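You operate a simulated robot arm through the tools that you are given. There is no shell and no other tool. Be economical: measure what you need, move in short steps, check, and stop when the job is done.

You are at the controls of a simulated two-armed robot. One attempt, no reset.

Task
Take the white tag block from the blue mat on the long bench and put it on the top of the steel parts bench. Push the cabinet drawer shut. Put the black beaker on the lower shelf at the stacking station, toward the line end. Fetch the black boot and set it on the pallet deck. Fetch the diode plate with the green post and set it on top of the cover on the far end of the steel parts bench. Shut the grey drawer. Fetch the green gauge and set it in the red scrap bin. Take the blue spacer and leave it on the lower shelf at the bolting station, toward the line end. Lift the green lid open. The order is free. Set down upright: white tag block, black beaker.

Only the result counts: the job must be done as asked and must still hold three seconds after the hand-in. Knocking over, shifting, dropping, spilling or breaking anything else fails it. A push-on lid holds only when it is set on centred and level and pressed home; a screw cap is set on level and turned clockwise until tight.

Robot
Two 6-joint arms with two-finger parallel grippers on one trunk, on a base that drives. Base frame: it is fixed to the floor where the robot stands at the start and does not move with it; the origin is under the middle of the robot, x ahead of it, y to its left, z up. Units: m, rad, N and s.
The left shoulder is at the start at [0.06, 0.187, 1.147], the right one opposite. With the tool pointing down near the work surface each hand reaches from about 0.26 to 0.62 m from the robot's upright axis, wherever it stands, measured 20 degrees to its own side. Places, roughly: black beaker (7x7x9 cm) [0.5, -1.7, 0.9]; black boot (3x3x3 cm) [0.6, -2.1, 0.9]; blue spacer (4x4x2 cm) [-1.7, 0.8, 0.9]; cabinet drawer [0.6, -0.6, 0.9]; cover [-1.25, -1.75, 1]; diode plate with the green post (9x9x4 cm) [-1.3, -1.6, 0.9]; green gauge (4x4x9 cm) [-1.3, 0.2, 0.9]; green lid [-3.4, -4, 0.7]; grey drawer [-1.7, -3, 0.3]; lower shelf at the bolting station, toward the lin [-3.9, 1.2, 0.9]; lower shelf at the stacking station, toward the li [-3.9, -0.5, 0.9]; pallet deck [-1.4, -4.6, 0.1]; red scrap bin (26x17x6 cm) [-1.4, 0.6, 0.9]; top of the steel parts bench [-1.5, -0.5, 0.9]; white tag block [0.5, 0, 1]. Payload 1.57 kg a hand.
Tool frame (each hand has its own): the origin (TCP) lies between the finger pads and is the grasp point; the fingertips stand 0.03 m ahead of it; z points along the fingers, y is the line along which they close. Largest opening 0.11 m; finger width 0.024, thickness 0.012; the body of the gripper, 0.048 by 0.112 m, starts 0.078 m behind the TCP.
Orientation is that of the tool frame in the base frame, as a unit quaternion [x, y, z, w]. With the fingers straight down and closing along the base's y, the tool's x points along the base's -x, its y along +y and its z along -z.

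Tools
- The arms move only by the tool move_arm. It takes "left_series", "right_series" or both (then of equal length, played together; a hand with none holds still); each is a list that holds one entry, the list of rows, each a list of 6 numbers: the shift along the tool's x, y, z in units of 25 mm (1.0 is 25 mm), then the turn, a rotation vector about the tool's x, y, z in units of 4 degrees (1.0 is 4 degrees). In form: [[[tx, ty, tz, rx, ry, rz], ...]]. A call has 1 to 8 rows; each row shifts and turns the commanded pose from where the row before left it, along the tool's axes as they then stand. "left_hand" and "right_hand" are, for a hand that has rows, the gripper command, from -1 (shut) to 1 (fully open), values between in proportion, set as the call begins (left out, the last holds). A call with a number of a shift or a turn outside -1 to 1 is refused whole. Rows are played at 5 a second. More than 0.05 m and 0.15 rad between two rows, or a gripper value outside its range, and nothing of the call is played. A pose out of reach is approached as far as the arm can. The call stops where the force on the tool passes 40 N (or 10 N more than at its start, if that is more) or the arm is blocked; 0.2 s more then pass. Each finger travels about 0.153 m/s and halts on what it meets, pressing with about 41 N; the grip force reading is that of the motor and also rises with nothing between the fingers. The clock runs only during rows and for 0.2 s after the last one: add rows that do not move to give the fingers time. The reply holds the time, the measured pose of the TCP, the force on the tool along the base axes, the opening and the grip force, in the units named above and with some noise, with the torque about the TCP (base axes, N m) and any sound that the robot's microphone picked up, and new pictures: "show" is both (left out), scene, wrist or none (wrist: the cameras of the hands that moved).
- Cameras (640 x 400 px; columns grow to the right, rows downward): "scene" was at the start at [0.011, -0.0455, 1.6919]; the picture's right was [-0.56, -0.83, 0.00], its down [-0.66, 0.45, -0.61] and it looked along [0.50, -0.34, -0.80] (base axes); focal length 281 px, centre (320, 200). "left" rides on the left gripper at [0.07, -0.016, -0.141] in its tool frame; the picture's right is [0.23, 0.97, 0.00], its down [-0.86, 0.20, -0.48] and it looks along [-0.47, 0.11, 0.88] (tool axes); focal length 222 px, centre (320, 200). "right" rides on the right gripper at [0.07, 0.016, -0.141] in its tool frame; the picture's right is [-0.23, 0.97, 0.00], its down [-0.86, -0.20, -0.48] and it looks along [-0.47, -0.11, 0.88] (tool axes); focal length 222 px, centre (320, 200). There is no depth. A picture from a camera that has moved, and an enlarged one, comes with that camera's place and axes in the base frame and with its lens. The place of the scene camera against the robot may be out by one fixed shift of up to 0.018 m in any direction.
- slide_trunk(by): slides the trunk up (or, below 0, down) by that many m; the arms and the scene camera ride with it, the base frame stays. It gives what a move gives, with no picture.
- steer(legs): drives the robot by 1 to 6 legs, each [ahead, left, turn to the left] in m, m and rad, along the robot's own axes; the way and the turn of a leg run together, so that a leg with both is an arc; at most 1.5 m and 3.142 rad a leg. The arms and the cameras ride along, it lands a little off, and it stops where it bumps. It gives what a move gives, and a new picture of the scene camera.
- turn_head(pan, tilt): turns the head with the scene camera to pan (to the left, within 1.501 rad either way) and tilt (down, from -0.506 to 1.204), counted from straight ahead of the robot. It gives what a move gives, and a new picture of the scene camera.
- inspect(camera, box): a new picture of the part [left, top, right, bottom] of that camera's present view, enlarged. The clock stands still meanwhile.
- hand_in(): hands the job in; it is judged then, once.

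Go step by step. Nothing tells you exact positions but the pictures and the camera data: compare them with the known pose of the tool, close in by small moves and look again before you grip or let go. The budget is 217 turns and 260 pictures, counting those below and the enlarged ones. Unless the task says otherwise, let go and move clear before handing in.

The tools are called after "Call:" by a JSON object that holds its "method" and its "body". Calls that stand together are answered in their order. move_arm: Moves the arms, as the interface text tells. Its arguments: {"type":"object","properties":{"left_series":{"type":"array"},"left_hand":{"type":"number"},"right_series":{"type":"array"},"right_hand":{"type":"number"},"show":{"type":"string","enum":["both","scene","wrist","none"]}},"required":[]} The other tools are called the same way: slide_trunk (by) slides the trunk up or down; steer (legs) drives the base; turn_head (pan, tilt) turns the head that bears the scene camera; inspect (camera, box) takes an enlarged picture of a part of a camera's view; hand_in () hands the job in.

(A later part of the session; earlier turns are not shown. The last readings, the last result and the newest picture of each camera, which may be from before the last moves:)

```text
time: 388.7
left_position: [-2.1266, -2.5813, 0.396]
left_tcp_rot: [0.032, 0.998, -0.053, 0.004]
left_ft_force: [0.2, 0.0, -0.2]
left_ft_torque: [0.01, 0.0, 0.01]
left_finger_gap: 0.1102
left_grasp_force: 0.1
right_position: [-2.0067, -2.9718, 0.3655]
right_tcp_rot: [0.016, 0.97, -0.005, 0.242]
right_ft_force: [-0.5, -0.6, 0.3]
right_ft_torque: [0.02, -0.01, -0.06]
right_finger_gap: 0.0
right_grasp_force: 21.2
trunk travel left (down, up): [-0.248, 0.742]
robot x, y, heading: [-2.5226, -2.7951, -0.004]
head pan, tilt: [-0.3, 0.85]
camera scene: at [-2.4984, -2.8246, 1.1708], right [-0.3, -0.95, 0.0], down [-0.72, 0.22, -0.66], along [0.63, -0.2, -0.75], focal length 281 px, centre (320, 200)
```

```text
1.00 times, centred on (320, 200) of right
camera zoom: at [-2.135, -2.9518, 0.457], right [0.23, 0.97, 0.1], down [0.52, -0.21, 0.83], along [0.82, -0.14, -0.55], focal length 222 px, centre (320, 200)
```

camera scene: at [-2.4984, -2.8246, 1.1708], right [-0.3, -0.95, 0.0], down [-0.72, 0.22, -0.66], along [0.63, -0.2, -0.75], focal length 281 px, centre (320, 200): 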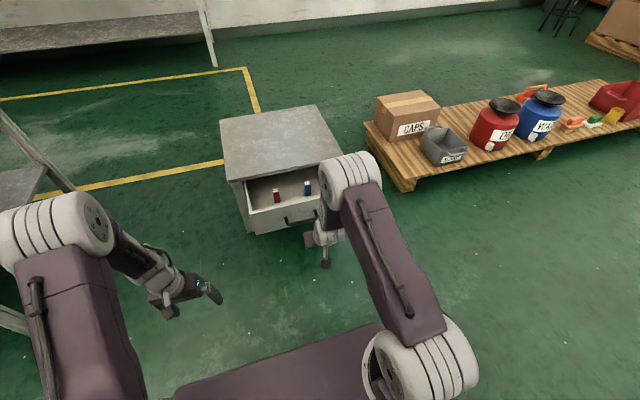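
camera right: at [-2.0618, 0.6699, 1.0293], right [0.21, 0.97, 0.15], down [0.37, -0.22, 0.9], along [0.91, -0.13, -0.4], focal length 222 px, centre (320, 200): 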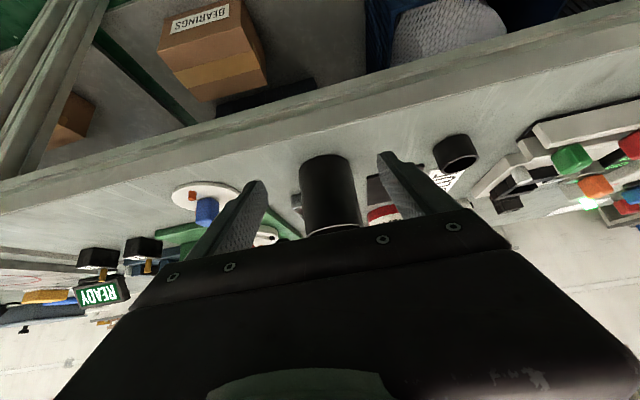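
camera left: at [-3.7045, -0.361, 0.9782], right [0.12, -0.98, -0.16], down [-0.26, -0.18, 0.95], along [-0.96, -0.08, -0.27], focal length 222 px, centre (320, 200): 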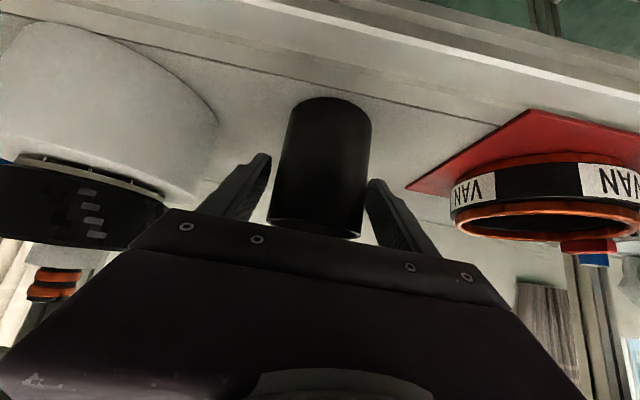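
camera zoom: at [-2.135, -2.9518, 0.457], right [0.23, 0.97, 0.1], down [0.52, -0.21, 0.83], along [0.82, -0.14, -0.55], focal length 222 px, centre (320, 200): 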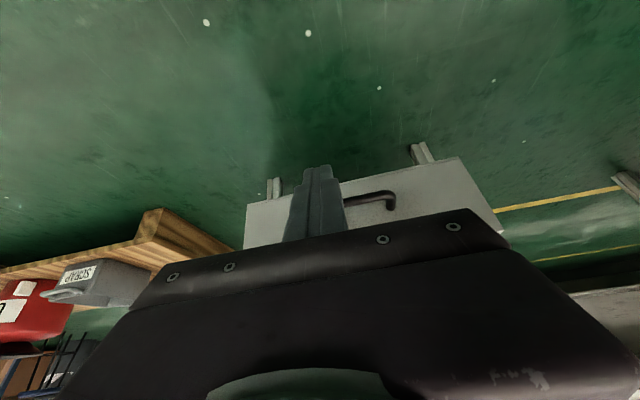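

Drawer front spans y −3.13…−2.77, handle z≈0.285. I lower 6 cm, center, and drive up to just before the handle.

Call:
{"method": "slide_trunk", "body": {"by": -0.06}}

Call:
{"method": "steer", "body": {"legs": [[0.1, 0.02, 0]]}}

Call:
{"method": "move_arm", "body": {"right_series": [[[-0.4, 0, 0.2, 0, 0, 0], [-0.4, 0, 0.2, 0, 0, 0], [-0.4, 0, 0.2, 0, 0, 0], [-0.4, 0, 0.2, 0, 0, 0], [-0.4, 0, 0.2, 0, 0, 0], [-0.4, 0, 0.2, 0, 0, 0]]], "show": "both"}}

```text
time: 389.7
left_position: [-2.125, -2.5821, 0.3365]
left_tcp_rot: [0.032, 0.998, -0.053, 0.004]
left_ft_force: [0.1, 0.4, 0.9]
left_ft_torque: [0.03, 0.05, 0.0]
left_finger_gap: 0.1102
left_grasp_force: 0.1
right_position: [-2.0069, -2.9728, 0.3048]
right_tcp_rot: [0.017, 0.97, -0.006, 0.244]
right_ft_force: [0.1, 0.5, 1.2]
right_ft_torque: [0.01, 0.01, -0.02]
right_finger_gap: 0.0
right_grasp_force: 21.6
trunk travel left (down, up): [-0.188, 0.802]
robot x, y, heading: [-2.5201, -2.7978, -0.004]
head pan, tilt: [-0.3, 0.85]
```

```text
time: 390.8
left_position: [-2.0235, -2.5622, 0.3361]
left_tcp_rot: [0.032, 0.998, -0.054, 0.004]
left_ft_force: [0.7, -0.1, 0.0]
left_ft_torque: [0.0, 0.03, 0.01]
left_finger_gap: 0.11
left_grasp_force: 0.1
right_position: [-1.9056, -2.9512, 0.3037]
right_tcp_rot: [0.016, 0.97, -0.006, 0.244]
right_ft_force: [0.2, 0.2, -0.6]
right_ft_torque: [-0.01, 0.0, 0.01]
right_finger_gap: 0.0
right_grasp_force: 21.7
trunk travel left (down, up): [-0.188, 0.802]
robot x, y, heading: [-2.4181, -2.7795, 0.0]
head pan, tilt: [-0.3, 0.85]
camera scene: at [-2.3959, -2.8046, 1.1108], right [-0.3, -0.95, 0.0], down [-0.72, 0.22, -0.66], along [0.63, -0.2, -0.75], focal length 281 px, centre (320, 200)
```

scene: 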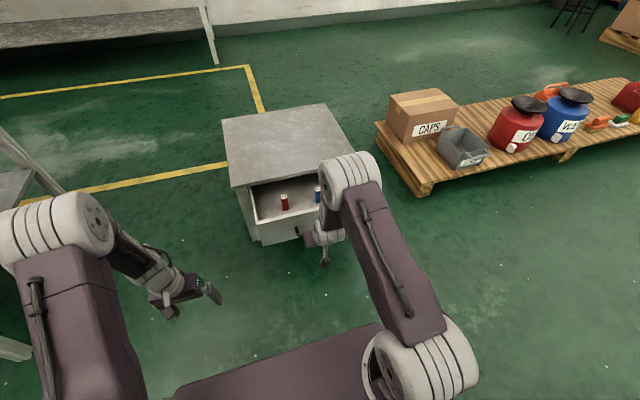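

```text
time: 392.2
left_position: [-2.0231, -2.5625, 0.3366]
left_tcp_rot: [0.032, 0.998, -0.053, 0.004]
left_ft_force: [-0.2, -0.4, 0.7]
left_ft_torque: [-0.01, 0.02, -0.02]
left_finger_gap: 0.1101
left_grasp_force: 0.1
right_position: [-1.8398, -2.9545, 0.3058]
right_tcp_rot: [0.016, 0.97, -0.005, 0.243]
right_ft_force: [-1.3, -0.7, 0.0]
right_ft_torque: [0.01, 0.04, -0.02]
right_finger_gap: 0.0001
right_grasp_force: 21.0
trunk travel left (down, up): [-0.188, 0.802]
robot x, y, heading: [-2.4214, -2.7763, -0.005]
head pan, tilt: [-0.3, 0.85]
camera scene: at [-2.3962, -2.8047, 1.1108], right [-0.3, -0.95, 0.0], down [-0.72, 0.22, -0.66], along [0.63, -0.2, -0.75], focal length 281 px, centre (320, 200)
camera right: at [-1.9659, -2.9345, 0.3993], right [0.23, 0.97, 0.1], down [0.52, -0.21, 0.83], along [0.82, -0.14, -0.55], focal length 222 px, centre (320, 200)
```

scene: 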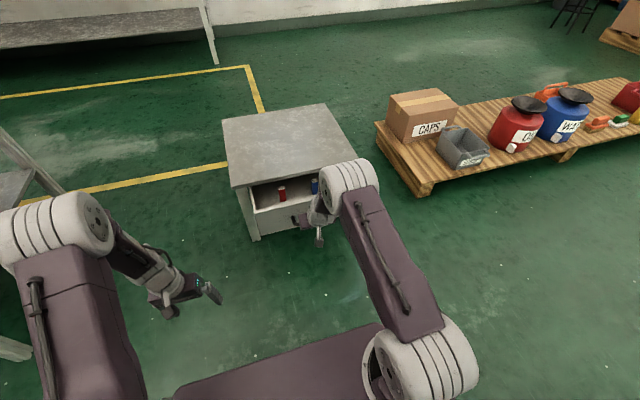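
right: 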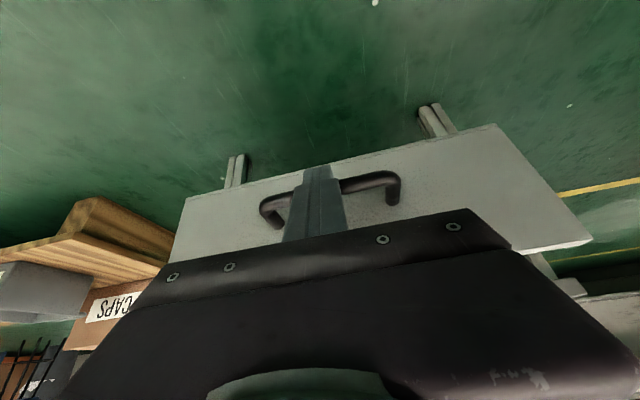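

The drawer is moving, finger centered on the handle. Keep pushing.

Call:
{"method": "move_arm", "body": {"right_series": [[[-0.5, 0, 0.26, 0, 0, 0], [-0.5, 0, 0.26, 0, 0, 0], [-0.5, 0, 0.26, 0, 0, 0], [-0.5, 0, 0.26, 0, 0, 0], [-0.5, 0, 0.26, 0, 0, 0], [-0.5, 0, 0.26, 0, 0, 0], [-0.4, 0, 0.2, 0, 0, 0], [-0.4, 0, 0.2, 0, 0, 0]]], "show": "scene"}}

```text
time: 394.0
left_position: [-2.0242, -2.5608, 0.3357]
left_tcp_rot: [0.032, 0.998, -0.054, 0.004]
left_ft_force: [-0.4, -0.1, -0.9]
left_ft_torque: [0.01, -0.01, -0.01]
left_finger_gap: 0.11
left_grasp_force: 0.0
right_position: [-1.7756, -2.9486, 0.3049]
right_tcp_rot: [0.017, 0.969, -0.011, 0.246]
right_ft_force: [-0.5, 0.3, -0.1]
right_ft_torque: [0.02, -0.03, 0.03]
right_finger_gap: 0.0001
right_grasp_force: 21.6
right hand out of reach, approached as far as the arm can: row 2, 3, 4, 6, 7, 8
trunk travel left (down, up): [-0.188, 0.802]
robot x, y, heading: [-2.4212, -2.78, -0.002]
head pan, tilt: [-0.3, 0.85]
camera scene: at [-2.3962, -2.8046, 1.1108], right [-0.3, -0.95, 0.0], down [-0.72, 0.22, -0.66], along [0.63, -0.2, -0.75], focal length 281 px, centre (320, 200)
```

scene: 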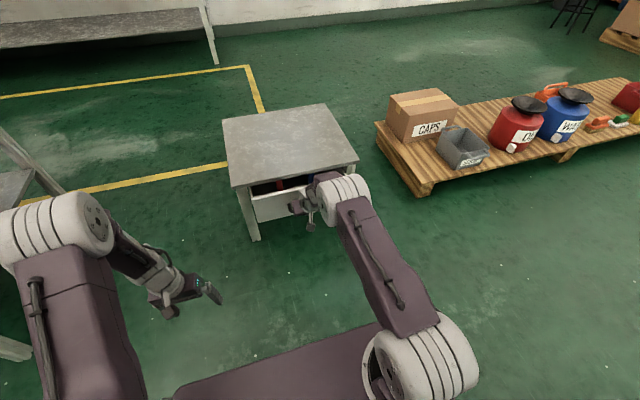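

Nearly shut but at reach limit: pull hand back 6 cm, drive 10 cm, push again with force guard.

Call:
{"method": "move_arm", "body": {"right_series": [[[0.8, 0, -0.42, 0, 0, 0], [0.8, 0, -0.42, 0, 0, 0], [0.8, 0, -0.42, 0, 0, 0], [0.8, 0, -0.42, 0, 0, 0]]], "show": "none"}}

Call:
{"method": "steer", "body": {"legs": [[0.08, 0, 0]]}}

Call:
{"method": "move_arm", "body": {"right_series": [[[-0.5, 0, 0.26, 0, 0, 0], [-0.5, 0, 0.26, 0, 0, 0], [-0.4, 0, 0.2, 0, 0, 0], [-0.3, 0, 0.16, 0, 0, 0], [-0.3, 0, 0.16, 0, 0, 0], [-0.3, 0, 0.16, 0, 0, 0], [-0.3, 0, 0.16, 0, 0, 0], [-0.3, 0, 0.16, 0, 0, 0]]], "show": "scene"}}

```text
time: 395.0
left_position: [-2.024, -2.5627, 0.3374]
left_tcp_rot: [0.033, 0.998, -0.054, 0.005]
left_ft_force: [0.4, 0.2, 0.0]
left_ft_torque: [0.01, 0.02, -0.02]
left_finger_gap: 0.1101
left_grasp_force: 0.1
right_position: [-1.8285, -2.9548, 0.306]
right_tcp_rot: [0.018, 0.97, -0.015, 0.242]
right_ft_force: [-0.6, -1.0, 0.0]
right_ft_torque: [-0.05, 0.02, 0.01]
right_finger_gap: 0.0
right_grasp_force: 20.7
right hand out of reach, approached as far as the arm can: row 2, 3, 4
trunk travel left (down, up): [-0.188, 0.802]
robot x, y, heading: [-2.419, -2.7823, 0.0]
head pan, tilt: [-0.3, 0.85]
```

```text
time: 396.1
left_position: [-1.9445, -2.5627, 0.3366]
left_tcp_rot: [0.032, 0.998, -0.054, 0.005]
left_ft_force: [0.6, -0.6, -0.3]
left_ft_torque: [0.01, 0.01, 0.0]
left_finger_gap: 0.11
left_grasp_force: 0.0
right_position: [-1.7487, -2.955, 0.3055]
right_tcp_rot: [0.018, 0.97, -0.016, 0.241]
right_ft_force: [-0.2, -0.3, -1.3]
right_ft_torque: [-0.05, 0.0, 0.0]
right_finger_gap: 0.0
right_grasp_force: 21.2
trunk travel left (down, up): [-0.188, 0.802]
robot x, y, heading: [-2.3407, -2.7755, -0.01]
head pan, tilt: [-0.3, 0.85]
camera scene: at [-2.316, -2.8049, 1.1108], right [-0.3, -0.95, 0.0], down [-0.72, 0.22, -0.66], along [0.63, -0.2, -0.75], focal length 281 px, centre (320, 200)
```

scene: 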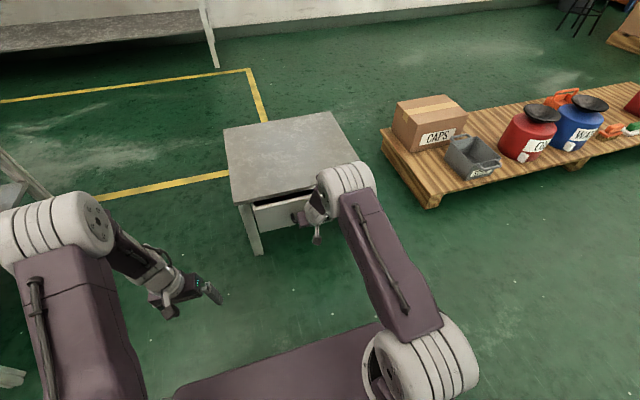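

```text
time: 397.6
left_position: [-1.9447, -2.5619, 0.3354]
left_tcp_rot: [0.033, 0.998, -0.054, 0.005]
left_ft_force: [-0.7, -0.8, 0.1]
left_ft_torque: [0.06, 0.03, 0.01]
left_finger_gap: 0.1101
left_grasp_force: 0.0
right_position: [-1.7024, -2.9599, 0.2977]
right_tcp_rot: [0.019, 0.973, -0.019, 0.229]
right_ft_force: [0.3, -0.3, 0.2]
right_ft_torque: [0.01, 0.03, -0.01]
right_finger_gap: 0.0001
right_grasp_force: 21.5
right hand out of reach, approached as far as the arm can: row 1, 2, 3
trunk travel left (down, up): [-0.188, 0.802]
robot x, y, heading: [-2.3402, -2.7766, -0.002]
head pan, tilt: [-0.3, 0.85]
stopped in row 7 (right hand): the force on the tool passed its limit (the readings are from after the stop); the commanded pose is now the measured one
camera scene: at [-2.3162, -2.8049, 1.1106], right [-0.3, -0.95, 0.0], down [-0.72, 0.23, -0.66], along [0.63, -0.2, -0.75], focal length 281 px, centre (320, 200)
```

scene: 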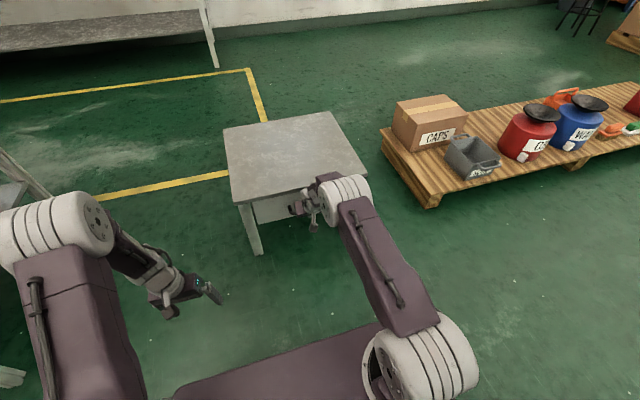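

Call:
{"method": "move_arm", "body": {"right_series": [[[0.8, 0, -0.42, 0, 0, 0], [0.8, 0, -0.42, 0, 0, 0], [0.8, 0, -0.42, 0, 0, 0], [0.8, 0, -0.42, 0, 0, 0], [0.8, 0, -0.42, 0, 0, 0]]], "show": "wrist"}}

Call:
{"method": "inspect", "body": {"camera": "scene", "box": [210, 100, 390, 260]}}

```text
time: 398.8
left_position: [-1.9444, -2.5611, 0.3363]
left_tcp_rot: [0.033, 0.998, -0.054, 0.004]
left_ft_force: [0.6, -0.6, -0.4]
left_ft_torque: [0.0, -0.02, -0.03]
left_finger_gap: 0.1097
left_grasp_force: 0.1
right_position: [-1.7856, -2.9622, 0.3]
right_tcp_rot: [0.019, 0.973, -0.019, 0.229]
right_ft_force: [-0.3, -0.2, 0.3]
right_ft_torque: [0.0, -0.04, 0.02]
right_finger_gap: 0.0003
right_grasp_force: 21.7
right hand out of reach, approached as far as the arm can: row 2, 3, 4
trunk travel left (down, up): [-0.188, 0.802]
robot x, y, heading: [-2.3404, -2.7799, 0.002]
head pan, tilt: [-0.3, 0.85]
camera right: at [-1.91, -2.9372, 0.3965], right [0.25, 0.97, 0.07], down [0.54, -0.2, 0.82], along [0.8, -0.16, -0.57], focal length 222 px, centre (320, 200)
```

right: 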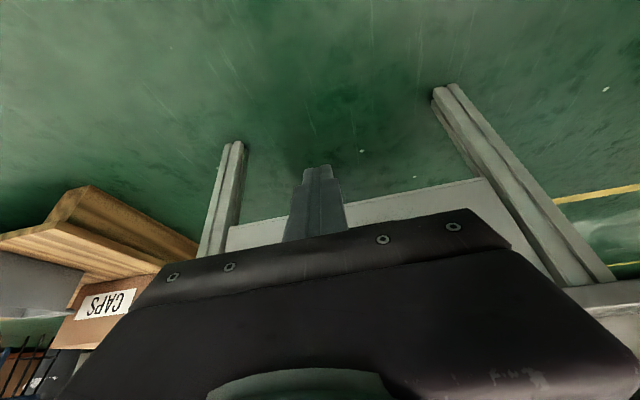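

```text
2.50 times, centred on (300, 180) of scene
camera zoom: at [-2.3172, -2.8048, 1.1108], right [-0.3, -0.95, 0.0], down [-0.72, 0.23, -0.66], along [0.63, -0.2, -0.75], focal length 701 px, centre (370, 250)
```

zoom: 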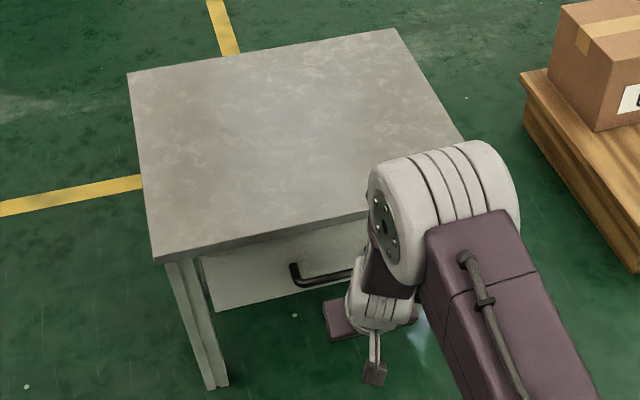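

The drawer looks flush; I push once more gently to confirm it's bottomed out rather than my wrist touching the table.

Call:
{"method": "move_arm", "body": {"right_series": [[[-0.75, 0, 0.4, 0, 0, 0], [-0.75, 0, 0.4, 0, 0, 0], [-0.75, 0, 0.4, 0, 0, 0], [-0.75, 0, 0.4, 0, 0, 0], [-0.2, 0, 0.1, 0, 0, 0], [-0.1, 0, 0.05, 0, 0, 0], [0, 0, 0, 0, 0, 0]]], "show": "wrist"}}

```text
time: 400.4
left_position: [-1.9442, -2.5622, 0.3364]
left_tcp_rot: [0.032, 0.998, -0.053, 0.005]
left_ft_force: [-0.2, 0.2, -0.7]
left_ft_torque: [0.01, 0.03, -0.02]
left_finger_gap: 0.11
left_grasp_force: 0.0
right_position: [-1.724, -2.9712, 0.2996]
right_tcp_rot: [0.019, 0.973, -0.019, 0.23]
right_ft_force: [0.2, -0.8, 0.1]
right_ft_torque: [0.03, 0.01, 0.0]
right_finger_gap: 0.0
right_grasp_force: 21.4
right hand out of reach, approached as far as the arm can: row 2, 3, 4
trunk travel left (down, up): [-0.188, 0.802]
robot x, y, heading: [-2.3395, -2.7762, -0.004]
head pan, tilt: [-0.3, 0.85]
camera right: at [-1.8488, -2.9462, 0.395], right [0.25, 0.97, 0.07], down [0.54, -0.2, 0.82], along [0.8, -0.16, -0.57], focal length 222 px, centre (320, 200)
```

right: 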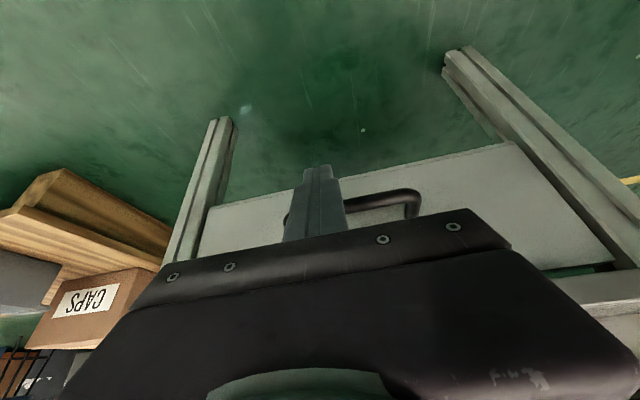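

Call:
{"method": "move_arm", "body": {"right_series": [[[-0.4, 0.2, 0.2, 0, 0, 0], [-0.4, 0.2, 0.2, 0, 0, 0], [-0.2, 0.2, 0.1, 0, 0, 0], [-0.15, 0, 0.07, 0, 0, 0]]], "show": "none"}}

Call:
{"method": "move_arm", "body": {"right_series": [[[-0.15, 0, 0.07, 0, 0, 0], [0, 0, 0, 0, 0, 0]]], "show": "none"}}

Call:
{"method": "inspect", "body": {"camera": "right", "box": [100, 0, 640, 320]}}

```text
time: 401.5
left_position: [-1.9447, -2.5622, 0.3369]
left_tcp_rot: [0.033, 0.998, -0.054, 0.004]
left_ft_force: [0.9, 0.0, -0.3]
left_ft_torque: [0.01, -0.02, -0.01]
left_finger_gap: 0.1098
left_grasp_force: 0.0
right_position: [-1.6994, -2.9572, 0.2925]
right_tcp_rot: [0.02, 0.974, -0.026, 0.223]
right_ft_force: [-0.7, -0.4, 0.2]
right_ft_torque: [0.02, -0.01, -0.04]
right_finger_gap: 0.0
right_grasp_force: 21.8
trunk travel left (down, up): [-0.188, 0.802]
robot x, y, heading: [-2.3427, -2.7773, -0.011]
head pan, tilt: [-0.3, 0.85]
stopped in row 4 (right hand): the force on the tool passed its limit (the readings are from after the stop); the commanded pose is now the measured one
```

```text
time: 402.1
left_position: [-1.945, -2.5625, 0.3367]
left_tcp_rot: [0.034, 0.998, -0.054, 0.005]
left_ft_force: [0.0, 0.2, 0.5]
left_ft_torque: [0.02, 0.01, 0.01]
left_finger_gap: 0.1099
left_grasp_force: 0.1
right_position: [-1.6987, -2.9572, 0.2915]
right_tcp_rot: [0.021, 0.975, -0.027, 0.22]
right_ft_force: [-20.9, 0.9, -3.8]
right_ft_torque: [-0.05, 0.23, 0.02]
right_finger_gap: 0.0
right_grasp_force: 21.0
trunk travel left (down, up): [-0.188, 0.802]
robot x, y, heading: [-2.3414, -2.7779, -0.003]
head pan, tilt: [-0.3, 0.85]
```

```text
1.19 times, centred on (370, 160) of right
camera zoom: at [-1.8207, -2.9312, 0.3887], right [0.26, 0.96, 0.05], down [0.56, -0.19, 0.81], along [0.79, -0.18, -0.59], focal length 263 px, centre (261, 247)
```

zoom: 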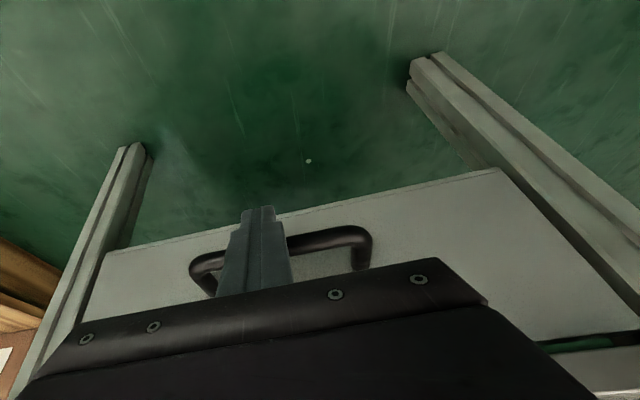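

The resistance is at the fingertip on the handle: the drawer is bottomed out (shut). Retract, raise the trunk, and drive toward the green lid.

Call:
{"method": "move_arm", "body": {"right_series": [[[0.8, 0, -0.42, 0, 0, 0], [0.8, 0, -0.42, 0, 0, 0], [0.8, 0, -0.42, 0, 0, 0], [0.8, 0, -0.42, 0, 0, 0], [0.8, 0, -0.42, 0, 0, 0]]], "show": "none"}}

Call:
{"method": "steer", "body": {"legs": [[-0.35, 0, 0]]}}

Call:
{"method": "slide_trunk", "body": {"by": 0.4}}

Call:
{"method": "slide_trunk", "body": {"by": 0.2}}

Call:
{"method": "steer", "body": {"legs": [[0, 0, -1.57], [0.3, 0, 0], [0, 0, -1.0]]}}

Call:
{"method": "turn_head", "body": {"pan": 0.0, "tilt": 0.5}}

```text
time: 403.3
left_position: [-1.9439, -2.5622, 0.3371]
left_tcp_rot: [0.033, 0.998, -0.054, 0.004]
left_ft_force: [-0.7, -0.3, -0.9]
left_ft_torque: [0.01, 0.02, 0.02]
left_finger_gap: 0.11
left_grasp_force: 0.0
right_position: [-1.7928, -2.9538, 0.2945]
right_tcp_rot: [0.021, 0.974, -0.026, 0.222]
right_ft_force: [-0.2, 0.4, -0.5]
right_ft_torque: [-0.01, 0.01, -0.04]
right_finger_gap: 0.0
right_grasp_force: 21.1
right hand out of reach, approached as far as the arm can: row 3, 4
trunk travel left (down, up): [-0.188, 0.802]
robot x, y, heading: [-2.3411, -2.7772, -0.004]
head pan, tilt: [-0.3, 0.85]
```

```text
time: 405.5
left_position: [-2.2922, -2.5619, 0.3366]
left_tcp_rot: [0.034, 0.998, -0.054, 0.005]
left_ft_force: [-0.1, 0.0, 0.5]
left_ft_torque: [0.0, 0.03, 0.04]
left_finger_gap: 0.11
left_grasp_force: 0.1
right_position: [-2.1409, -2.9537, 0.2947]
right_tcp_rot: [0.021, 0.974, -0.026, 0.223]
right_ft_force: [0.4, -0.3, 0.4]
right_ft_torque: [0.0, 0.0, 0.04]
right_finger_gap: 0.0002
right_grasp_force: 21.1
trunk travel left (down, up): [-0.188, 0.802]
robot x, y, heading: [-2.6881, -2.779, -0.008]
head pan, tilt: [-0.3, 0.85]
camera scene: at [-2.667, -2.8029, 1.1108], right [-0.3, -0.95, 0.0], down [-0.72, 0.23, -0.66], along [0.63, -0.2, -0.75], focal length 281 px, centre (320, 200)
```

scene: 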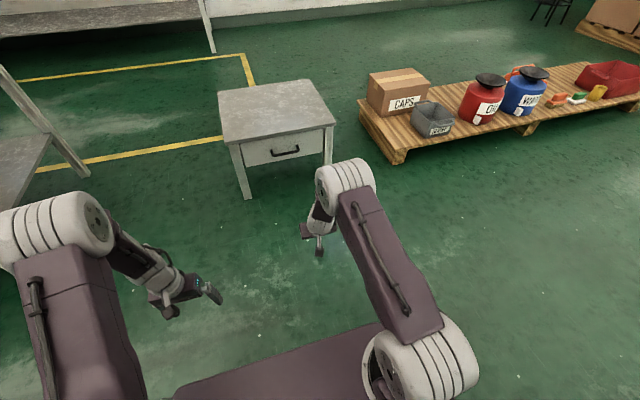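

```text
time: 409.4
left_position: [-2.2932, -2.562, 0.7367]
left_tcp_rot: [0.035, 0.998, -0.053, 0.005]
left_ft_force: [0.1, -0.1, 0.4]
left_ft_torque: [-0.01, 0.0, -0.01]
left_finger_gap: 0.1098
left_grasp_force: 0.0
right_position: [-2.142, -2.9539, 0.6946]
right_tcp_rot: [0.022, 0.974, -0.027, 0.223]
right_ft_force: [0.3, -0.1, -0.8]
right_ft_torque: [0.02, 0.0, 0.02]
right_finger_gap: 0.0001
right_grasp_force: 21.0
trunk travel left (down, up): [-0.588, 0.401]
robot x, y, heading: [-2.694, -2.7757, -0.007]
head pan, tilt: [-0.3, 0.85]
```

```text
time: 411.5
left_position: [-2.2936, -2.5601, 0.9366]
left_tcp_rot: [0.034, 0.998, -0.054, 0.004]
left_ft_force: [-0.5, -0.5, -0.2]
left_ft_torque: [-0.01, 0.01, 0.03]
left_finger_gap: 0.1099
left_grasp_force: 0.1
right_position: [-2.1406, -2.9537, 0.8943]
right_tcp_rot: [0.022, 0.974, -0.025, 0.223]
right_ft_force: [-0.6, 0.8, 0.2]
right_ft_torque: [-0.06, 0.03, 0.01]
right_finger_gap: 0.0
right_grasp_force: 21.3
trunk travel left (down, up): [-0.789, 0.201]
robot x, y, heading: [-2.6918, -2.7793, -0.005]
head pan, tilt: [-0.3, 0.85]
```

```text
time: 419.9
left_position: [-2.9074, -3.4696, 0.9384]
left_tcp_rot: [0.967, 0.251, -0.019, -0.051]
left_ft_force: [-0.3, 0.0, -0.6]
left_ft_torque: [-0.02, 0.0, 0.02]
left_finger_gap: 0.1099
left_grasp_force: 0.3
right_position: [-3.2484, -3.2232, 0.8952]
right_tcp_rot: [0.941, 0.256, -0.221, 0.038]
right_ft_force: [-0.6, 0.7, 1.1]
right_ft_torque: [-0.02, -0.02, -0.01]
right_finger_gap: 0.0
right_grasp_force: 21.1
trunk travel left (down, up): [-0.789, 0.201]
robot x, y, heading: [-2.6915, -3.0748, -2.57]
head pan, tilt: [-0.3, 0.85]
camera scene: at [-2.7061, -3.0652, 1.7108], right [-0.27, 0.96, 0.0], down [0.72, 0.2, -0.66], along [-0.64, -0.17, -0.75], focal length 281 px, centre (320, 200)
```

scene: 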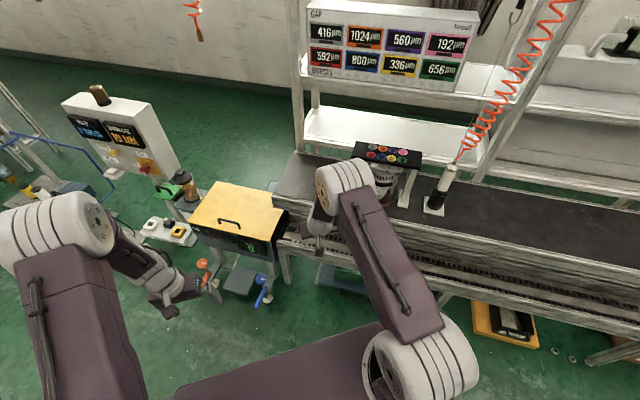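

```text
time: 420.8
left_position: [-2.9071, -3.4691, 0.9363]
left_tcp_rot: [0.967, 0.251, -0.019, -0.05]
left_ft_force: [-0.5, 0.2, -0.4]
left_ft_torque: [0.0, 0.05, -0.02]
left_finger_gap: 0.1099
left_grasp_force: 0.0
right_position: [-3.2481, -3.223, 0.8943]
right_tcp_rot: [0.941, 0.255, -0.221, 0.038]
right_ft_force: [0.5, 0.2, -0.4]
right_ft_torque: [0.03, 0.01, -0.01]
right_finger_gap: 0.0001
right_grasp_force: 21.3
trunk travel left (down, up): [-0.789, 0.201]
robot x, y, heading: [-2.6909, -3.0713, -2.569]
head pan, tilt: [0.0, 0.499]
camera scene: at [-2.7075, -3.093, 1.7407], right [-0.54, 0.84, 0.0], down [0.4, 0.26, -0.88], along [-0.74, -0.47, -0.48], focal length 281 px, centre (320, 200)
```

scene: 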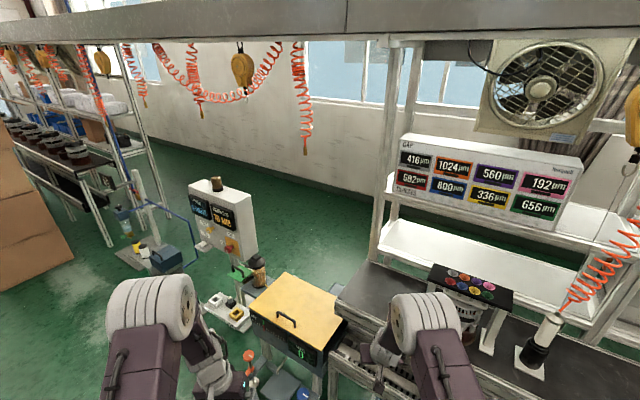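

Call:
{"method": "inspect", "body": {"camera": "scene", "box": [170, 220, 340, 350]}}

```text
3.08 times, centred on (255, 285) of scene
camera zoom: at [-2.7075, -3.093, 1.7407], right [-0.54, 0.84, 0.0], down [0.4, 0.26, -0.88], along [-0.74, -0.47, -0.48], focal length 863 px, centre (520, -62)
```

zoom: 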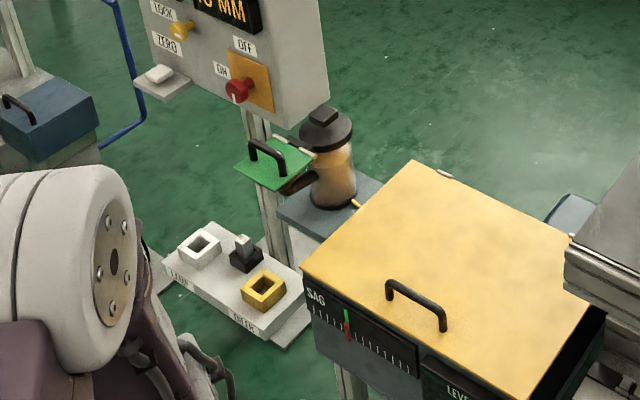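

The green lid is a small flap with a black handle near [-3.41, −4.03, 0.7]. I move around to face it squarely and look closer.

Call:
{"method": "steer", "body": {"legs": [[0, 0, 1.0], [1.0, 0.12, 0], [0, 0, -1.57]]}}

Call:
{"method": "turn_head", "body": {"pan": 0.0, "tilt": 0.75}}

```text
time: 432.2
left_position: [-2.9912, -4.279, 0.9362]
left_tcp_rot: [0.998, -0.036, -0.005, -0.055]
left_ft_force: [-0.2, -0.5, 0.6]
left_ft_torque: [0.03, 0.03, 0.02]
left_finger_gap: 0.11
left_grasp_force: 0.0
right_position: [-3.1417, -3.8854, 0.8938]
right_tcp_rot: [0.974, -0.023, -0.223, -0.026]
right_ft_force: [0.2, 0.6, 0.3]
right_ft_torque: [0.02, 0.0, -0.04]
right_finger_gap: 0.0
right_grasp_force: 21.3
trunk travel left (down, up): [-0.789, 0.201]
robot x, y, heading: [-2.5936, -4.0649, 3.125]
head pan, tilt: [0.0, 0.499]
camera scene: at [-2.6139, -4.0685, 1.7408], right [0.01, 1.0, 0.0], down [0.48, -0.01, -0.88], along [-0.88, 0.01, -0.48], focal length 281 px, centre (320, 200)
```

scene: 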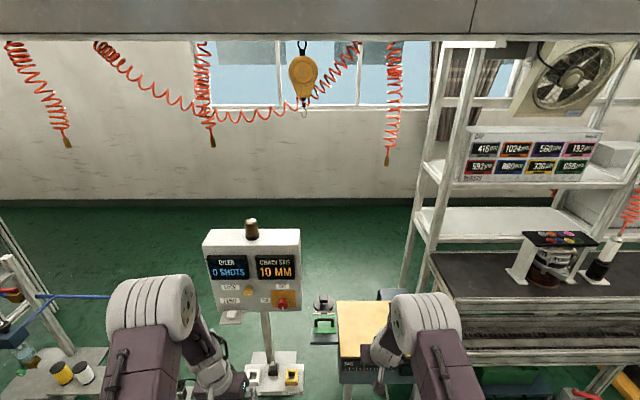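

```text
time: 433.0
left_position: [-2.9917, -4.2791, 0.9367]
left_tcp_rot: [0.998, -0.035, -0.004, -0.054]
left_ft_force: [0.1, -0.3, 0.9]
left_ft_torque: [0.04, 0.01, 0.02]
left_finger_gap: 0.1099
left_grasp_force: 0.0
right_position: [-3.1414, -3.8859, 0.8948]
right_tcp_rot: [0.974, -0.024, -0.222, -0.026]
right_ft_force: [0.5, 0.5, -0.7]
right_ft_torque: [0.01, -0.02, 0.01]
right_finger_gap: 0.0
right_grasp_force: 20.9
trunk travel left (down, up): [-0.789, 0.201]
robot x, y, heading: [-2.591, -4.0665, 3.132]
head pan, tilt: [0.0, 0.75]
camera scene: at [-2.6058, -4.0684, 1.7189], right [0.01, 1.0, 0.0], down [0.68, -0.01, -0.73], along [-0.73, 0.01, -0.68], focal length 281 px, centre (320, 200)
```

scene: 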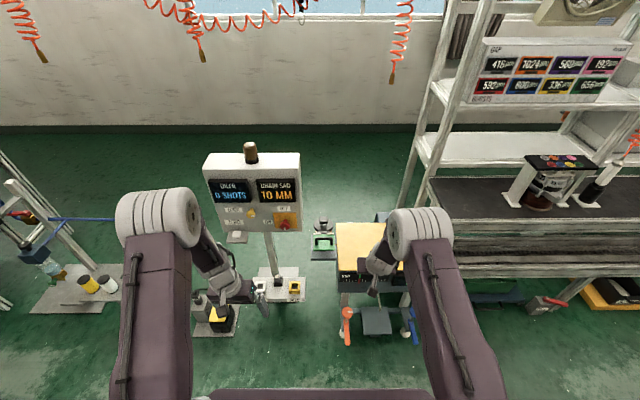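

Call:
{"method": "inspect", "body": {"camera": "scene", "box": [250, 190, 390, 320]}}

```text
3.08 times, centred on (320, 255) of scene
camera zoom: at [-2.6058, -4.0684, 1.7189], right [0.01, 1.0, 0.0], down [0.68, -0.01, -0.73], along [-0.73, 0.01, -0.68], focal length 863 px, centre (320, 31)
```

zoom: 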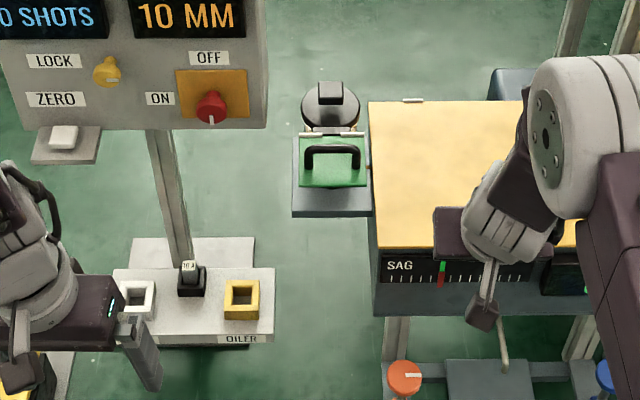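

The lid (about 9.5 cm square, centre [-3.42, −4.04], z≈0.69) hinges at its far edge x≈−3.47, with a handle bar along y. I'll grip the handle's two ends with the right hand and swing it over. Levelling the right hand and positioning the robot.

Call:
{"method": "move_arm", "body": {"right_series": [[[0.2, 0, -0.8, -0.15, 1, -0.15], [0.2, 0, -0.8, -0.15, 1, -0.15], [0.2, 0, -0.6, -0.15, 1, -0.15], [0, 0, 0, -0.15, 1, -0.15], [0, 0, 0, -0.15, 1, -0.1], [0, 0, 0, 0, 1, 0], [0, 0, 0, 0, 0.4, 0], [0, 0, 0, 0, 0, 0]]], "left_series": [[[0, 0, -0.5, -0.4, 0, -0.3], [0, 0, -0.5, -0.4, 0, -0.3], [0, 0, -0.5, -0.4, 0, -0.3], [0, 0, -0.5, -0.4, 0, 0], [0, 0, -0.5, 0, 0, 0], [0, 0, 0, 0, 0, 0], [0, 0, 0, 0, 0, 0], [0, 0, 0, 0, 0, 0]]], "right_hand": 1, "show": "none"}}

Call:
{"method": "steer", "body": {"legs": [[0, 0.1, 0.01], [0.22, 0, 0]]}}

Call:
{"method": "inspect", "body": {"camera": "right", "box": [0, 0, 640, 400]}}

```text
time: 434.8
left_position: [-2.9664, -4.28, 0.9692]
left_tcp_rot: [0.999, -0.005, -0.015, -0.028]
left_ft_force: [-0.1, -0.2, 0.8]
left_ft_torque: [-0.03, -0.01, 0.0]
left_finger_gap: 0.11
left_grasp_force: 0.1
left hand out of reach, approached as far as the arm can: row 2, 3, 4
right_position: [-3.1126, -3.876, 0.9142]
right_tcp_rot: [0.996, -0.016, -0.077, -0.047]
right_ft_force: [0.1, -0.5, -0.2]
right_ft_torque: [0.02, 0.0, 0.0]
right_finger_gap: 0.1102
right_grasp_force: 0.1
right hand out of reach, approached as far as the arm can: row 1, 2, 3, 4, 6
trunk travel left (down, up): [-0.789, 0.201]
robot x, y, heading: [-2.5819, -4.0647, 3.13]
head pan, tilt: [0.0, 0.75]
```

```text
time: 437.2
left_position: [-3.1828, -4.384, 0.9706]
left_tcp_rot: [0.999, 0.0, -0.015, -0.028]
left_ft_force: [0.6, 0.6, -0.5]
left_ft_torque: [0.01, 0.01, 0.0]
left_finger_gap: 0.1102
left_grasp_force: 0.1
right_position: [-3.3325, -3.9808, 0.9128]
right_tcp_rot: [0.996, -0.011, -0.078, -0.047]
right_ft_force: [0.7, -0.7, -0.8]
right_ft_torque: [-0.02, 0.0, 0.02]
right_finger_gap: 0.11
right_grasp_force: 0.1
trunk travel left (down, up): [-0.789, 0.201]
robot x, y, heading: [-2.8102, -4.1658, 3.14]
head pan, tilt: [0.0, 0.75]
camera scene: at [-2.8237, -4.1692, 1.7189], right [0.0, 1.0, 0.0], down [0.68, 0.0, -0.73], along [-0.73, 0.0, -0.68], focal length 281 px, centre (320, 200)
```

scene: 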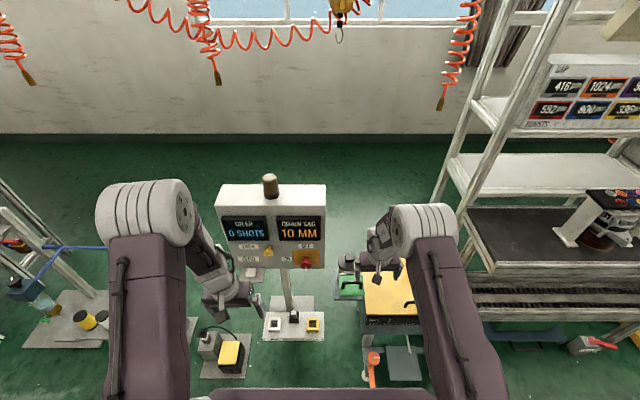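

```text
1.00 times, centred on (320, 200) of right
camera zoom: at [-3.2426, -4.0119, 1.0411], right [-0.25, -0.97, -0.05], down [-0.76, 0.17, 0.62], along [-0.59, 0.2, -0.78], focal length 222 px, centre (320, 200)
```

zoom: 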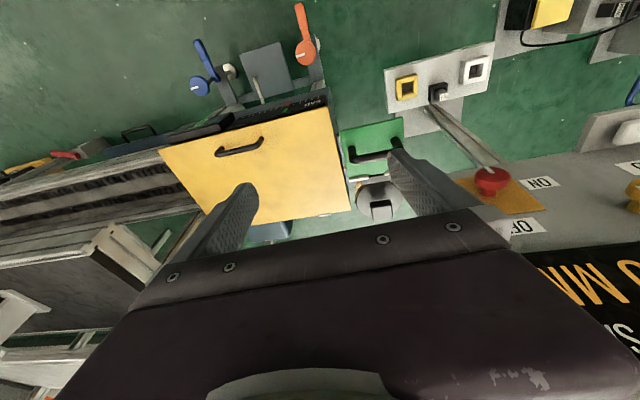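

Handle confirmed at about [-3.421, −4.035, 0.72]; the red ON/OFF knob sits 8–10 cm to its side, so I keep the hand centred. Level and move over the handle.

Call:
{"method": "move_arm", "body": {"right_series": [[[-0.7, 0.5, 0.4, -0.3, 0.5, 0], [-0.7, 0.5, 0.4, -0.3, 0.5, 0], [-0.7, 0.5, 0.4, -0.3, 0.5, 0], [-0.7, 0.4, 0.4, -0.3, 0.5, 0], [-0.7, 0.3, 0.4, -0.15, 0.24, 0], [0, 0, 0, 0, 0, 0]]], "right_hand": 1, "show": "wrist"}}

```text
time: 438.6
left_position: [-3.1843, -4.3835, 0.9689]
left_tcp_rot: [1.0, 0.0, -0.014, -0.027]
left_ft_force: [-0.8, -0.3, -0.3]
left_ft_torque: [-0.01, -0.01, 0.01]
left_finger_gap: 0.1099
left_grasp_force: 0.0
right_position: [-3.3329, -4.0224, 0.8626]
right_tcp_rot: [0.997, -0.012, -0.052, -0.055]
right_ft_force: [-1.2, -0.1, 0.2]
right_ft_torque: [0.01, 0.0, 0.01]
right_finger_gap: 0.1098
right_grasp_force: 0.0
right hand out of reach, approached as far as the arm can: row 1, 2, 3, 4, 5
trunk travel left (down, up): [-0.789, 0.201]
robot x, y, heading: [-2.8116, -4.1655, 3.14]
head pan, tilt: [0.0, 0.75]
camera right: at [-3.25, -4.057, 0.9946], right [-0.25, -0.96, -0.08], down [-0.8, 0.16, 0.58], along [-0.55, 0.21, -0.81], focal length 222 px, centre (320, 200)
```

right: 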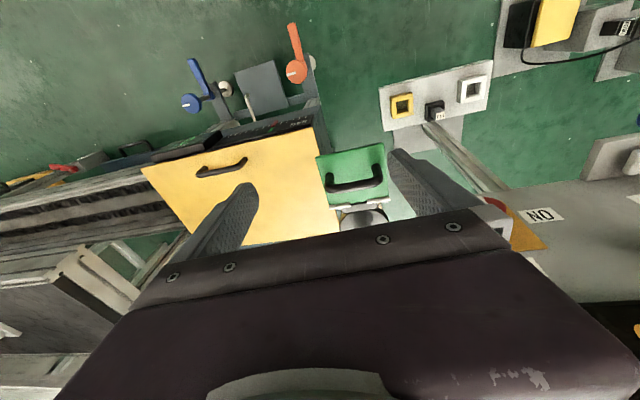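

The hand is too low relative to the shoulder here. I raise the arm, lower the trunk, and drive 6 cm closer.

Call:
{"method": "move_arm", "body": {"right_series": [[[0, 0, -1, 0, 0, 0], [0, 0, -1, 0, 0, 0], [0, 0, -1, -0.5, 0.5, 0], [0, 0, -1, -0.5, 0.5, 0], [0, 0, -1, -0.5, 0.5, 0], [0, 0, -1, 0, 0, 0], [0, 0, 0, 0, 0, 0]]], "show": "none"}}

Call:
{"method": "slide_trunk", "body": {"by": -0.17}}

Call:
{"method": "steer", "body": {"legs": [[0.06, 0, 0]]}}

Call:
{"method": "inspect", "body": {"camera": "right", "box": [0, 0, 640, 400]}}

```text
time: 440.2
left_position: [-3.1855, -4.3823, 0.97]
left_tcp_rot: [1.0, 0.001, -0.015, -0.028]
left_ft_force: [0.5, 0.2, 0.1]
left_ft_torque: [-0.04, 0.02, -0.01]
left_finger_gap: 0.1101
left_grasp_force: 0.1
right_position: [-3.2247, -4.0224, 0.9618]
right_tcp_rot: [0.999, -0.012, -0.027, -0.037]
right_ft_force: [-0.3, 0.3, -0.1]
right_ft_torque: [-0.02, 0.02, 0.03]
right_finger_gap: 0.1101
right_grasp_force: 0.0
right hand out of reach, approached as far as the arm can: row 1, 2, 3, 4, 5, 6
trunk travel left (down, up): [-0.789, 0.201]
robot x, y, heading: [-2.8135, -4.1646, 3.138]
head pan, tilt: [0.0, 0.75]
```

```text
time: 442.1
left_position: [-3.1836, -4.3818, 0.7991]
left_tcp_rot: [1.0, 0.001, -0.014, -0.028]
left_ft_force: [-0.4, -0.1, -0.1]
left_ft_torque: [-0.01, 0.01, -0.03]
left_finger_gap: 0.1099
left_grasp_force: 0.1
right_position: [-3.2243, -4.0226, 0.7918]
right_tcp_rot: [0.999, -0.012, -0.026, -0.036]
right_ft_force: [-0.4, 0.7, -0.5]
right_ft_torque: [-0.02, 0.01, 0.03]
right_finger_gap: 0.1101
right_grasp_force: 0.0
trunk travel left (down, up): [-0.618, 0.371]
robot x, y, heading: [-2.8134, -4.165, 3.142]
head pan, tilt: [0.0, 0.75]
```

```text
time: 443.1
left_position: [-3.246, -4.382, 0.7993]
left_tcp_rot: [1.0, -0.001, -0.015, -0.028]
left_ft_force: [0.3, -0.1, 0.1]
left_ft_torque: [0.03, 0.0, 0.03]
left_finger_gap: 0.11
left_grasp_force: 0.0
right_position: [-3.2842, -4.0222, 0.791]
right_tcp_rot: [0.999, -0.011, -0.026, -0.037]
right_ft_force: [0.2, -0.1, -0.6]
right_ft_torque: [0.02, -0.01, 0.01]
right_finger_gap: 0.1102
right_grasp_force: 0.0
trunk travel left (down, up): [-0.618, 0.371]
robot x, y, heading: [-2.8716, -4.1633, 3.139]
head pan, tilt: [0.0, 0.75]
camera scene: at [-2.8864, -4.1685, 1.5488], right [0.0, 1.0, 0.0], down [0.68, 0.0, -0.73], along [-0.73, 0.0, -0.68], focal length 281 px, centre (320, 200)
```

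scene: 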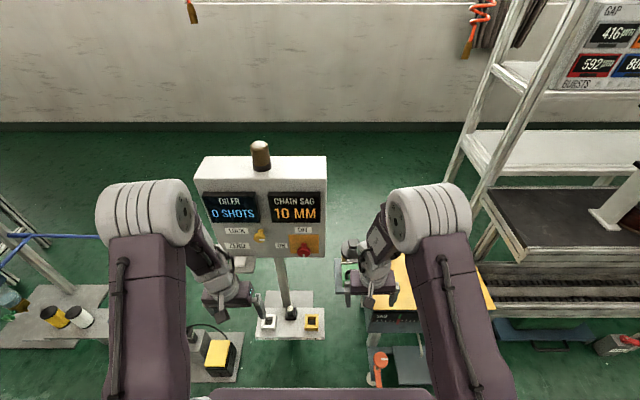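

```text
1.00 times, centred on (320, 200) of right
camera zoom: at [-3.2076, -4.0514, 0.9279], right [-0.25, -0.97, -0.06], down [-0.82, 0.18, 0.54], along [-0.51, 0.19, -0.84], focal length 222 px, centre (320, 200)
```

zoom: 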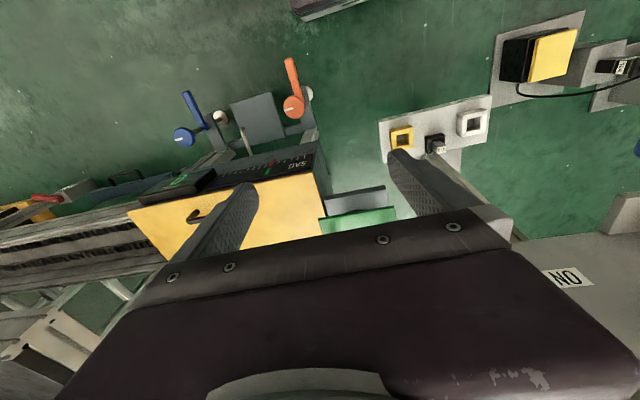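

The machine's top is actually lower (≈0.5), so there is room beside the handle. Move forward over the handle at z≈0.79.

Call:
{"method": "move_arm", "body": {"right_series": [[[-0.8, 0.1, 0, -0.3, 0.2, 0], [-0.8, 0.1, 0, -0.3, 0.2, 0], [-0.8, 0.1, 0, -0.3, 0.2, 0], [-0.8, 0.1, 0, -0.2, 0, 0], [-0.8, 0.1, 0, 0, 0, 0], [-0.8, 0.1, 0, 0, 0, 0], [-0.6, 0, 0, 0, 0, 0], [0, 0, 0, 0, 0, 0]]], "show": "wrist"}}

```text
time: 444.9
left_position: [-3.244, -4.3815, 0.7983]
left_tcp_rot: [1.0, 0.0, -0.014, -0.027]
left_ft_force: [0.0, 0.4, 0.4]
left_ft_torque: [0.05, 0.04, -0.03]
left_finger_gap: 0.11
left_grasp_force: 0.1
right_position: [-3.3118, -4.0257, 0.7526]
right_tcp_rot: [0.999, -0.013, -0.032, -0.035]
right_ft_force: [-0.8, -0.3, -0.7]
right_ft_torque: [0.05, -0.03, 0.01]
right_finger_gap: 0.1099
right_grasp_force: 0.0
right hand out of reach, approached as far as the arm can: row 1, 2, 3, 4, 5, 6, 7
trunk travel left (down, up): [-0.618, 0.371]
robot x, y, heading: [-2.8721, -4.1661, 3.137]
head pan, tilt: [0.0, 0.75]
camera right: at [-3.233, -4.0539, 0.8894], right [-0.25, -0.97, -0.05], down [-0.82, 0.18, 0.55], along [-0.52, 0.18, -0.84], focal length 222 px, centre (320, 200)
```

right: 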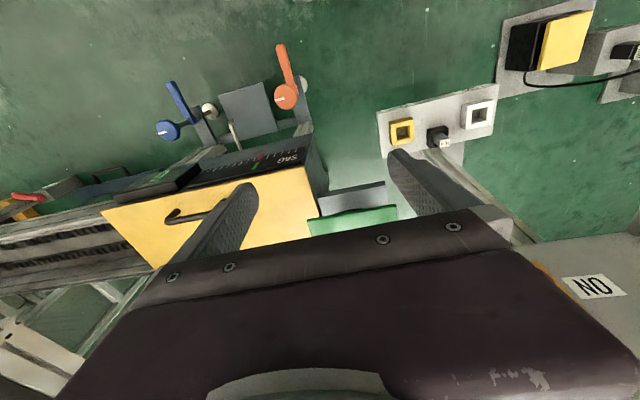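

The arm seems stuck near a joint limit. I move the hand up and outward (right) while levelling it, to get back to a comfortable posture.

Call:
{"method": "move_arm", "body": {"right_series": [[[0.5, -1, -0.8, 0, 0, 0], [0.5, -1, -0.8, 0, 0, 0], [0, -1, -0.8, 0, 0, 0], [0, -1, -0.8, 0, 0, 0], [0, -1, -0.8, -0.4, 0.4, 0], [0, -0.5, -0.8, -0.4, 0.4, 0], [0, 0, 0, -0.2, 0.1, -0.3], [0, 0, 0, 0, 0, 0]]], "show": "none"}}

```text
time: 446.7
left_position: [-3.2453, -4.383, 0.7997]
left_tcp_rot: [0.999, 0.0, -0.015, -0.028]
left_ft_force: [0.0, 0.4, 0.8]
left_ft_torque: [0.01, 0.01, -0.01]
left_finger_gap: 0.1101
left_grasp_force: 0.0
right_position: [-3.2197, -3.9116, 0.8228]
right_tcp_rot: [0.999, -0.015, -0.005, -0.034]
right_ft_force: [-0.1, -0.3, -0.8]
right_ft_torque: [0.0, -0.02, -0.02]
right_finger_gap: 0.11
right_grasp_force: 0.1
right hand out of reach, approached as far as the arm can: row 1, 2, 3, 4, 5, 6, 7
trunk travel left (down, up): [-0.618, 0.371]
robot x, y, heading: [-2.8723, -4.1641, 3.139]
head pan, tilt: [0.0, 0.75]
```

Call:
{"method": "move_arm", "body": {"right_series": [[[0, 0, 0, 0, 0, 0]]], "show": "none"}}

Call:
{"method": "move_arm", "body": {"right_series": [[[0, 0, 0, 0, -1, 0], [0, 0, 0, 0, -1, 0], [0, 0, 0, 0, -1, 0], [0, 0, 0, 0, -1, 0]]], "show": "none"}}

```text
time: 447.1
left_position: [-3.2442, -4.383, 0.7996]
left_tcp_rot: [0.999, -0.001, -0.015, -0.028]
left_ft_force: [-0.3, 0.8, 0.0]
left_ft_torque: [0.01, 0.03, -0.01]
left_finger_gap: 0.1102
left_grasp_force: 0.1
right_position: [-3.2204, -3.9105, 0.8214]
right_tcp_rot: [0.999, -0.016, -0.005, -0.033]
right_ft_force: [-0.4, 0.6, 0.6]
right_ft_torque: [0.02, 0.0, 0.01]
right_finger_gap: 0.11
right_grasp_force: 0.2
trunk travel left (down, up): [-0.618, 0.371]
robot x, y, heading: [-2.8705, -4.1646, 3.14]
head pan, tilt: [0.0, 0.75]
```

```text
time: 448.1
left_position: [-3.2436, -4.3833, 0.7992]
left_tcp_rot: [1.0, -0.001, -0.015, -0.027]
left_ft_force: [0.4, -0.1, -0.2]
left_ft_torque: [-0.02, -0.01, 0.02]
left_finger_gap: 0.1099
left_grasp_force: 0.0
right_position: [-3.2199, -3.8999, 0.8203]
right_tcp_rot: [0.997, -0.017, -0.056, -0.057]
right_ft_force: [-0.6, 0.0, 0.4]
right_ft_torque: [-0.01, -0.01, 0.0]
right_finger_gap: 0.1099
right_grasp_force: 0.1
right hand out of reach, approached as far as the arm can: row 2, 3, 4
trunk travel left (down, up): [-0.618, 0.371]
robot x, y, heading: [-2.8704, -4.1628, 3.137]
head pan, tilt: [0.0, 0.75]
```

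Call:
{"method": "move_arm", "body": {"right_series": [[[0, 0, 0, -0.5, 0.5, 0], [0, 0, 0, -0.5, 0.5, 0], [0, 0, 0, -0.5, 0.5, 0]]], "show": "none"}}

Call:
{"method": "move_arm", "body": {"right_series": [[[0, -1, -0.5, -0.5, 0, 0], [0, -1, -0.5, -0.5, 0, 0], [0, -1, -0.5, 0, 0, 0]]], "show": "none"}}

```text
time: 448.9
left_position: [-3.2442, -4.3833, 0.7989]
left_tcp_rot: [1.0, -0.001, -0.014, -0.028]
left_ft_force: [0.2, 1.0, -0.4]
left_ft_torque: [0.02, -0.04, -0.03]
left_finger_gap: 0.1099
left_grasp_force: 0.2
right_position: [-3.2192, -3.9001, 0.8217]
right_tcp_rot: [0.998, -0.019, -0.028, -0.045]
right_ft_force: [-0.2, -0.2, 0.3]
right_ft_torque: [-0.02, 0.0, 0.0]
right_finger_gap: 0.1102
right_grasp_force: 0.1
right hand out of reach, approached as far as the arm can: row 2
trunk travel left (down, up): [-0.618, 0.371]
robot x, y, heading: [-2.8674, -4.1621, 3.141]
head pan, tilt: [0.0, 0.75]
```

```text
time: 449.7
left_position: [-3.2428, -4.3827, 0.7983]
left_tcp_rot: [0.999, -0.001, -0.016, -0.029]
left_ft_force: [0.0, -0.7, -0.1]
left_ft_torque: [-0.02, 0.02, 0.0]
left_finger_gap: 0.1101
left_grasp_force: 0.2
right_position: [-3.219, -3.9092, 0.8374]
right_tcp_rot: [0.999, -0.023, -0.03, -0.032]
right_ft_force: [-0.2, 0.0, -0.3]
right_ft_torque: [0.01, -0.01, -0.04]
right_finger_gap: 0.1099
right_grasp_force: 0.1
right hand out of reach, approached as far as the arm can: row 1, 2, 3
trunk travel left (down, up): [-0.618, 0.371]
robot x, y, heading: [-2.8744, -4.1636, 3.143]
head pan, tilt: [0.0, 0.75]
```

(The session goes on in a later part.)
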